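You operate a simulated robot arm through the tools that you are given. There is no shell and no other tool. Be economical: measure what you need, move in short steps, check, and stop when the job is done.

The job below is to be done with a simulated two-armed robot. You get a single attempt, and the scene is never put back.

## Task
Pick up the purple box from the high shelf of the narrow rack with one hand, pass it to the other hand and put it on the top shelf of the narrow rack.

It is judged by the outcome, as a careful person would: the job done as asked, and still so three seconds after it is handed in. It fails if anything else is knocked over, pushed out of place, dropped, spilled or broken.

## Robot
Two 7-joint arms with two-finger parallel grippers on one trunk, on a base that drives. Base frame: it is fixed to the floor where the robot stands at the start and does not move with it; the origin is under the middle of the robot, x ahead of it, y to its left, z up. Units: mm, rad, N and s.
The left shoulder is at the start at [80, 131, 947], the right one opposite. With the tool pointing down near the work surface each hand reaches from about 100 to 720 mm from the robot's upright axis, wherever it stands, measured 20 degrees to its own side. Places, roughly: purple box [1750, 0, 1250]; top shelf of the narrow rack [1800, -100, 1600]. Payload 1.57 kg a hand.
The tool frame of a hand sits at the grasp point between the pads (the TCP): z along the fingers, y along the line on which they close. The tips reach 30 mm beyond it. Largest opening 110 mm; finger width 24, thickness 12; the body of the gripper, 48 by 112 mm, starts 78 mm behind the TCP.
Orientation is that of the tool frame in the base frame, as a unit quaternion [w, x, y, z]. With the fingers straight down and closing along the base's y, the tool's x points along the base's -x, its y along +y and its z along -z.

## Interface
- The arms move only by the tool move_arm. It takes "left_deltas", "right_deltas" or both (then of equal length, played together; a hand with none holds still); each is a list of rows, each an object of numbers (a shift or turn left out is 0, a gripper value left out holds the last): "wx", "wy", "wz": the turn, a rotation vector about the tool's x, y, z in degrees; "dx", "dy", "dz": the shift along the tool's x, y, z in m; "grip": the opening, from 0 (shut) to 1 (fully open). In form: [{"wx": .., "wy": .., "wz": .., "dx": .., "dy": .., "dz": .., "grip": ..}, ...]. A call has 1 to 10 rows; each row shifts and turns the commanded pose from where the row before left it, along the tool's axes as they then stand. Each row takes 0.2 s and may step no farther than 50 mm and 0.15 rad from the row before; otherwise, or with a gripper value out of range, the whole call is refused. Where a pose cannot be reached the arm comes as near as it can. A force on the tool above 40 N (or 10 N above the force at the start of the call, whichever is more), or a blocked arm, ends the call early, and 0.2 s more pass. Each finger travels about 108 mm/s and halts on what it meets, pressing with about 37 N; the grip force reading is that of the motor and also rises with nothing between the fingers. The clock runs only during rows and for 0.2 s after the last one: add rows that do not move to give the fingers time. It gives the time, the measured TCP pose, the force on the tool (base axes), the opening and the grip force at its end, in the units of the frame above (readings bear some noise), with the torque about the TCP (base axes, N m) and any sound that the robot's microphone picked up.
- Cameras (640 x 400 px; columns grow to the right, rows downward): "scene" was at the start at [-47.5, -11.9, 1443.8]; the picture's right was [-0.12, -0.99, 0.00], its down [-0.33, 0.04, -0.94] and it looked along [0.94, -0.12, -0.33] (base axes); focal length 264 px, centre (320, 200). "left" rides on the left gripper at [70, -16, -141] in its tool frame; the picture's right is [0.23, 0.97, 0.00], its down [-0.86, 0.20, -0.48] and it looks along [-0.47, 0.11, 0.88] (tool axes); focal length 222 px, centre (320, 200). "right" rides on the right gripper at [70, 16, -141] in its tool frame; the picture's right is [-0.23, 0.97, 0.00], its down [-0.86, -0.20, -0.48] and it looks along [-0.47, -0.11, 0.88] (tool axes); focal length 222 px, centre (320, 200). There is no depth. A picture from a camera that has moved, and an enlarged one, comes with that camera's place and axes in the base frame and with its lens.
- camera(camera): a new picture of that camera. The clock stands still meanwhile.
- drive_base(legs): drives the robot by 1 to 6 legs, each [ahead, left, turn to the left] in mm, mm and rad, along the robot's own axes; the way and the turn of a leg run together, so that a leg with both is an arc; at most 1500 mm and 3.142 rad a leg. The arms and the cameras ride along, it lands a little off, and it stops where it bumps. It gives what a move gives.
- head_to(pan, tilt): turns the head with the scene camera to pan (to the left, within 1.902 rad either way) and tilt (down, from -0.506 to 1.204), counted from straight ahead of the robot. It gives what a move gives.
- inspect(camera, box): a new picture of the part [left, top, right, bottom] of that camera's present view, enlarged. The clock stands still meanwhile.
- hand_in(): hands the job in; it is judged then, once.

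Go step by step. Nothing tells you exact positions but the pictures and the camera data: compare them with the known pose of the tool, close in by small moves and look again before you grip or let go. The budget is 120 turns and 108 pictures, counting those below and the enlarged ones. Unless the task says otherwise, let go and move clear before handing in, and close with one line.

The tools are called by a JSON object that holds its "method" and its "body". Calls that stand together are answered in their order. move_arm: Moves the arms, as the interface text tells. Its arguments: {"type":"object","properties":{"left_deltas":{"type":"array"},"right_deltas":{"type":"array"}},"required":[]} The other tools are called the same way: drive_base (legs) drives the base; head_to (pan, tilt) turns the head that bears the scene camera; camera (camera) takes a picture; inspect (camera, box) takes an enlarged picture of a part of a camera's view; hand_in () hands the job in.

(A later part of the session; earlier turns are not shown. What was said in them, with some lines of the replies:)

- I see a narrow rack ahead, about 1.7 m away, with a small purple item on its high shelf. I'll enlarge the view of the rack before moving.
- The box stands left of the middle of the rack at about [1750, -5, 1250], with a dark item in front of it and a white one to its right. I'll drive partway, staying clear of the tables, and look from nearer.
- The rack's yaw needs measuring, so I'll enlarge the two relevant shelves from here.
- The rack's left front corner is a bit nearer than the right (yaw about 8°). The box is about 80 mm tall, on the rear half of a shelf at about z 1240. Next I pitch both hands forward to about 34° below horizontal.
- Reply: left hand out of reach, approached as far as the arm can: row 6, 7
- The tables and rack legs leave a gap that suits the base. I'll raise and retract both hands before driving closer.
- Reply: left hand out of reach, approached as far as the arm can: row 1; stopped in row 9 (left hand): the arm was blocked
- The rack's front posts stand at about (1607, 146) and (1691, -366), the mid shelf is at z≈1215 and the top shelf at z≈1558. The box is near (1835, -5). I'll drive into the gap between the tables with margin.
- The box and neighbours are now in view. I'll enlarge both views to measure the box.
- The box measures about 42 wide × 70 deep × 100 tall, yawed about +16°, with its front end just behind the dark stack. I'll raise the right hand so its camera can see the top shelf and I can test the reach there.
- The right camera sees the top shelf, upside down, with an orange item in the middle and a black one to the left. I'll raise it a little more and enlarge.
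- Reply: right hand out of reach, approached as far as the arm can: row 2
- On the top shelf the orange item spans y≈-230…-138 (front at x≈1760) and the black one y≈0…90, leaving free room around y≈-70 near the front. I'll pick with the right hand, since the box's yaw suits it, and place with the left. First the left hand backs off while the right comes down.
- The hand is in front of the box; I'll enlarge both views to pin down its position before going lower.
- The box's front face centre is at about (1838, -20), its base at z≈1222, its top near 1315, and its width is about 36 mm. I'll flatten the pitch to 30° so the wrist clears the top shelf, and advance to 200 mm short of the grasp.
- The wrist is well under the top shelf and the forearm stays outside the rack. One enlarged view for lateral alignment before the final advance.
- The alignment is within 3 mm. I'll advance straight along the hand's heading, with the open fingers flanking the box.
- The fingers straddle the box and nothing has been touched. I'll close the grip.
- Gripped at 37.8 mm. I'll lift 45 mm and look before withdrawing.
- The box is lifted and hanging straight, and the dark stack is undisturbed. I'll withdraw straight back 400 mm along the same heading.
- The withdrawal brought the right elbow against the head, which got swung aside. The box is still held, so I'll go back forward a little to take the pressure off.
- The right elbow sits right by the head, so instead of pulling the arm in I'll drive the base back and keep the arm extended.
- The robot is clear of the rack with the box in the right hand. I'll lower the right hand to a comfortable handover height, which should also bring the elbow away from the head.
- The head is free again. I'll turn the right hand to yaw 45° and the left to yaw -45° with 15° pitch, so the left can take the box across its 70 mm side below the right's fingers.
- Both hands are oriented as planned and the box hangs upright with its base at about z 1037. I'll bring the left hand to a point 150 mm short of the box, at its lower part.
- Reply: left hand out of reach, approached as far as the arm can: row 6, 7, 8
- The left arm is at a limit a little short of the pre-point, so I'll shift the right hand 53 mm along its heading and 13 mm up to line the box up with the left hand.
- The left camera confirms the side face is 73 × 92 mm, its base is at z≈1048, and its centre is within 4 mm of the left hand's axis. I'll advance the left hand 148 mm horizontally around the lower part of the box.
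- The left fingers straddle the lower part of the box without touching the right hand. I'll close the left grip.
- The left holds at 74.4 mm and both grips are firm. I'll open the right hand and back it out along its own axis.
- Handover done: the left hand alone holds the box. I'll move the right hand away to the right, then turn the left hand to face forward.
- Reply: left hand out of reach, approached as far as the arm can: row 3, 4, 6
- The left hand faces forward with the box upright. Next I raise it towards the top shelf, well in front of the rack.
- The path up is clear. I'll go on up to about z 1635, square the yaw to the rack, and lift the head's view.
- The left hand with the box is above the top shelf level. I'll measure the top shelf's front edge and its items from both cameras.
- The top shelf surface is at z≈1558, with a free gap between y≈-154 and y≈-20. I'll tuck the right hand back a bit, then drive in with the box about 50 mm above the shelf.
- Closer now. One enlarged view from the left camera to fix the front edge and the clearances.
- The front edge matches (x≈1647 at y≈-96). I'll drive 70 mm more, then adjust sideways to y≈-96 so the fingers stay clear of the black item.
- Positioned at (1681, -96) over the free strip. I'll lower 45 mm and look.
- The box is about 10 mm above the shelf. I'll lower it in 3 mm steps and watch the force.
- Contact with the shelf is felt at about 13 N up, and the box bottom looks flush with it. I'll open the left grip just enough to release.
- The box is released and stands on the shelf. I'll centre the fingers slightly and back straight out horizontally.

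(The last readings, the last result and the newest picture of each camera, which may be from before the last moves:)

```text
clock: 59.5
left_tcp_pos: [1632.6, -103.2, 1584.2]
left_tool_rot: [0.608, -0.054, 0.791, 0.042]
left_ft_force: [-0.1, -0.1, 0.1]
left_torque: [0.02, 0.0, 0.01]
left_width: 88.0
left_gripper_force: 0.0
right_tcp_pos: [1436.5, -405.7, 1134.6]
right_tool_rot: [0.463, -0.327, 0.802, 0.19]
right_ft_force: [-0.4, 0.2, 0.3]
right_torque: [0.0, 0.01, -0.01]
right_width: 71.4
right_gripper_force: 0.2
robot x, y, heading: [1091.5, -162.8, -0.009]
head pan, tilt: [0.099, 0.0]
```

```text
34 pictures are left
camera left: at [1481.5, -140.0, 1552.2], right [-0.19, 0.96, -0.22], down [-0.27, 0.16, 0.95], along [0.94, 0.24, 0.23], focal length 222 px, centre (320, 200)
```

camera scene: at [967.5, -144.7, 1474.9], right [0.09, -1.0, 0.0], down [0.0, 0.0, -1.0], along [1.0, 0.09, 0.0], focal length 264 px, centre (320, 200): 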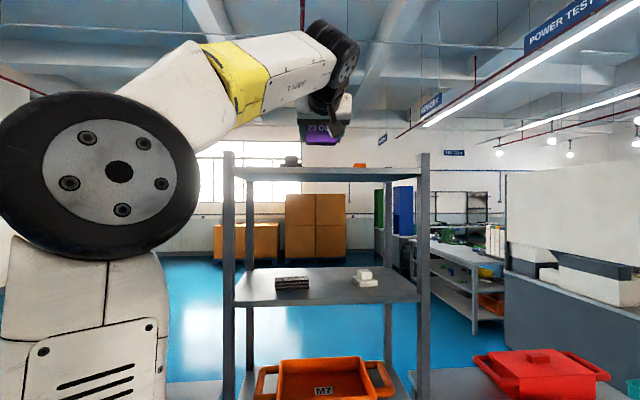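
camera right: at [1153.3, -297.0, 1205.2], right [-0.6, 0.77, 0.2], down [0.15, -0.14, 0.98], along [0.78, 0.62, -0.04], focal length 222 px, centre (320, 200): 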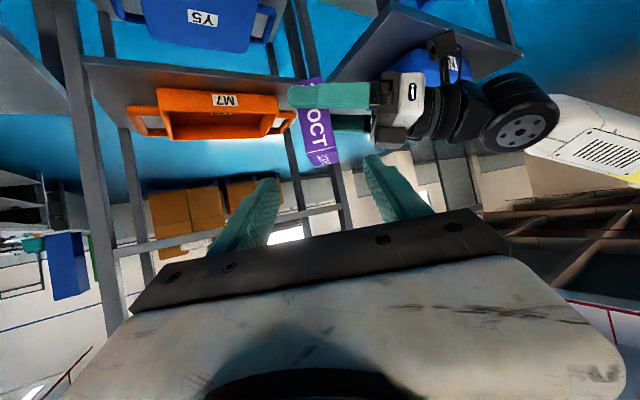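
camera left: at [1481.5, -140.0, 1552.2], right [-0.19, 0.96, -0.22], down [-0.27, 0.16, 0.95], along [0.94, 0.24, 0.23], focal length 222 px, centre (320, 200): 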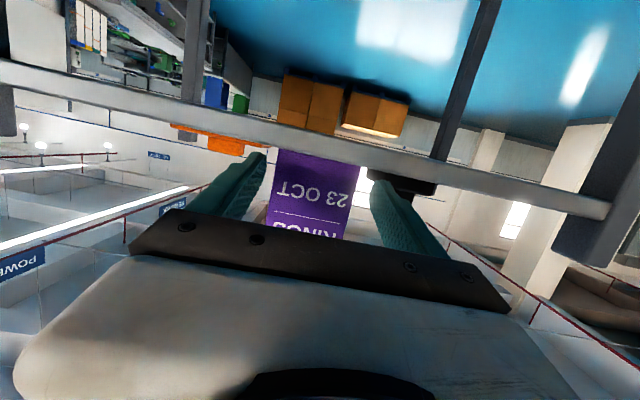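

The box stands upright on its own and the fingers are clear. I'll back the base away 250 mm and check the whole rack.

{"method": "drive_base", "body": {"legs": [[-250, 0, 0]]}}

{"method": "head_to", "body": {"pan": 0.05, "tilt": 0.2}}

{"method": "camera", "body": {"camera": "scene"}}

{"method": "inspect", "body": {"camera": "scene", "box": [220, 80, 440, 240]}}

{"method": "camera", "body": {"camera": "left"}}

```text
clock: 61.4
left_tcp_pos: [1383.1, -99.6, 1583.8]
left_tool_rot: [0.608, -0.055, 0.791, 0.043]
left_ft_force: [0.1, 0.3, 0.4]
left_torque: [0.0, 0.0, 0.05]
left_width: 88.1
left_gripper_force: 0.1
right_tcp_pos: [1186.1, -403.8, 1134.7]
right_tool_rot: [0.462, -0.328, 0.802, 0.191]
right_ft_force: [0.3, 1.3, 0.4]
right_torque: [0.01, -0.02, 0.01]
right_width: 71.6
right_gripper_force: 0.1
robot x, y, heading: [840.4, -162.9, -0.002]
head pan, tilt: [0.099, 0.0]
```

```text
clock: 62.1
left_tcp_pos: [1381.4, -100.3, 1584.3]
left_tool_rot: [0.608, -0.055, 0.791, 0.043]
left_ft_force: [-0.1, -0.5, -0.4]
left_torque: [0.0, -0.03, 0.0]
left_width: 87.7
left_gripper_force: 0.1
right_tcp_pos: [1186.5, -404.0, 1133.7]
right_tool_rot: [0.462, -0.328, 0.802, 0.191]
right_ft_force: [-0.6, 0.0, -0.1]
right_torque: [0.01, -0.01, 0.01]
right_width: 71.6
right_gripper_force: 0.1
robot x, y, heading: [840.0, -158.1, -0.005]
head pan, tilt: [0.051, 0.201]
```

```text
33 pictures are left
camera scene: at [793.1, -156.0, 1456.6], right [0.05, -1.0, 0.0], down [-0.2, -0.01, -0.98], along [0.98, 0.04, -0.2], focal length 264 px, centre (320, 200)
```

scene: 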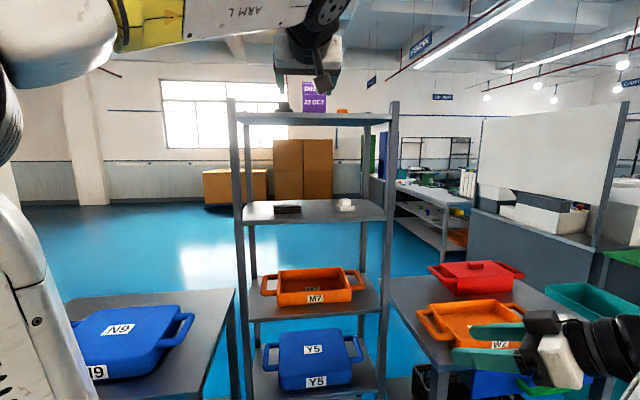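

```text
2.50 times, centred on (330, 160) of scene
camera zoom: at [793.1, -156.0, 1456.6], right [0.05, -1.0, 0.0], down [-0.2, -0.01, -0.98], along [0.98, 0.04, -0.2], focal length 659 px, centre (295, 300)
```

zoom: 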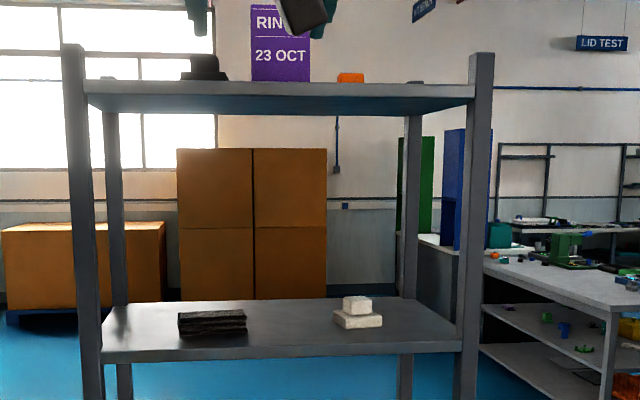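

```text
31 pictures are left
camera left: at [1231.2, -137.5, 1552.2], right [-0.19, 0.96, -0.22], down [-0.27, 0.16, 0.95], along [0.94, 0.24, 0.23], focal length 222 px, centre (320, 200)
```

left: 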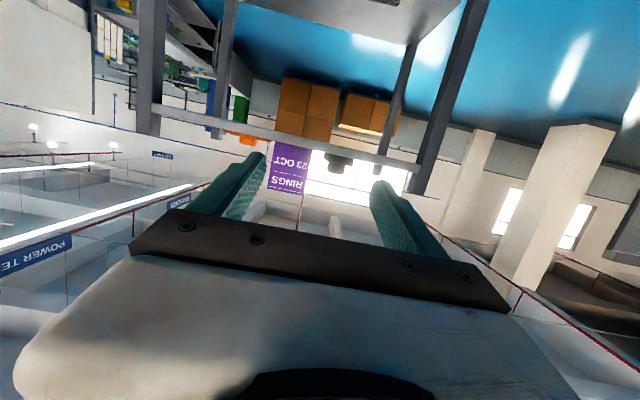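

The box stands upright on the top shelf between the black and orange items, nothing else has moved, and both hands are clear, so I'm handing in.

{"method": "hand_in", "body": {}}

```text
The job is handed in.
```

The right hand picked up the purple box, passed it to the left, and the left set it upright on the top shelf of the narrow rack. The last pictures show nothing else moved, but my right elbow bumped the robot's own head once on the way out.
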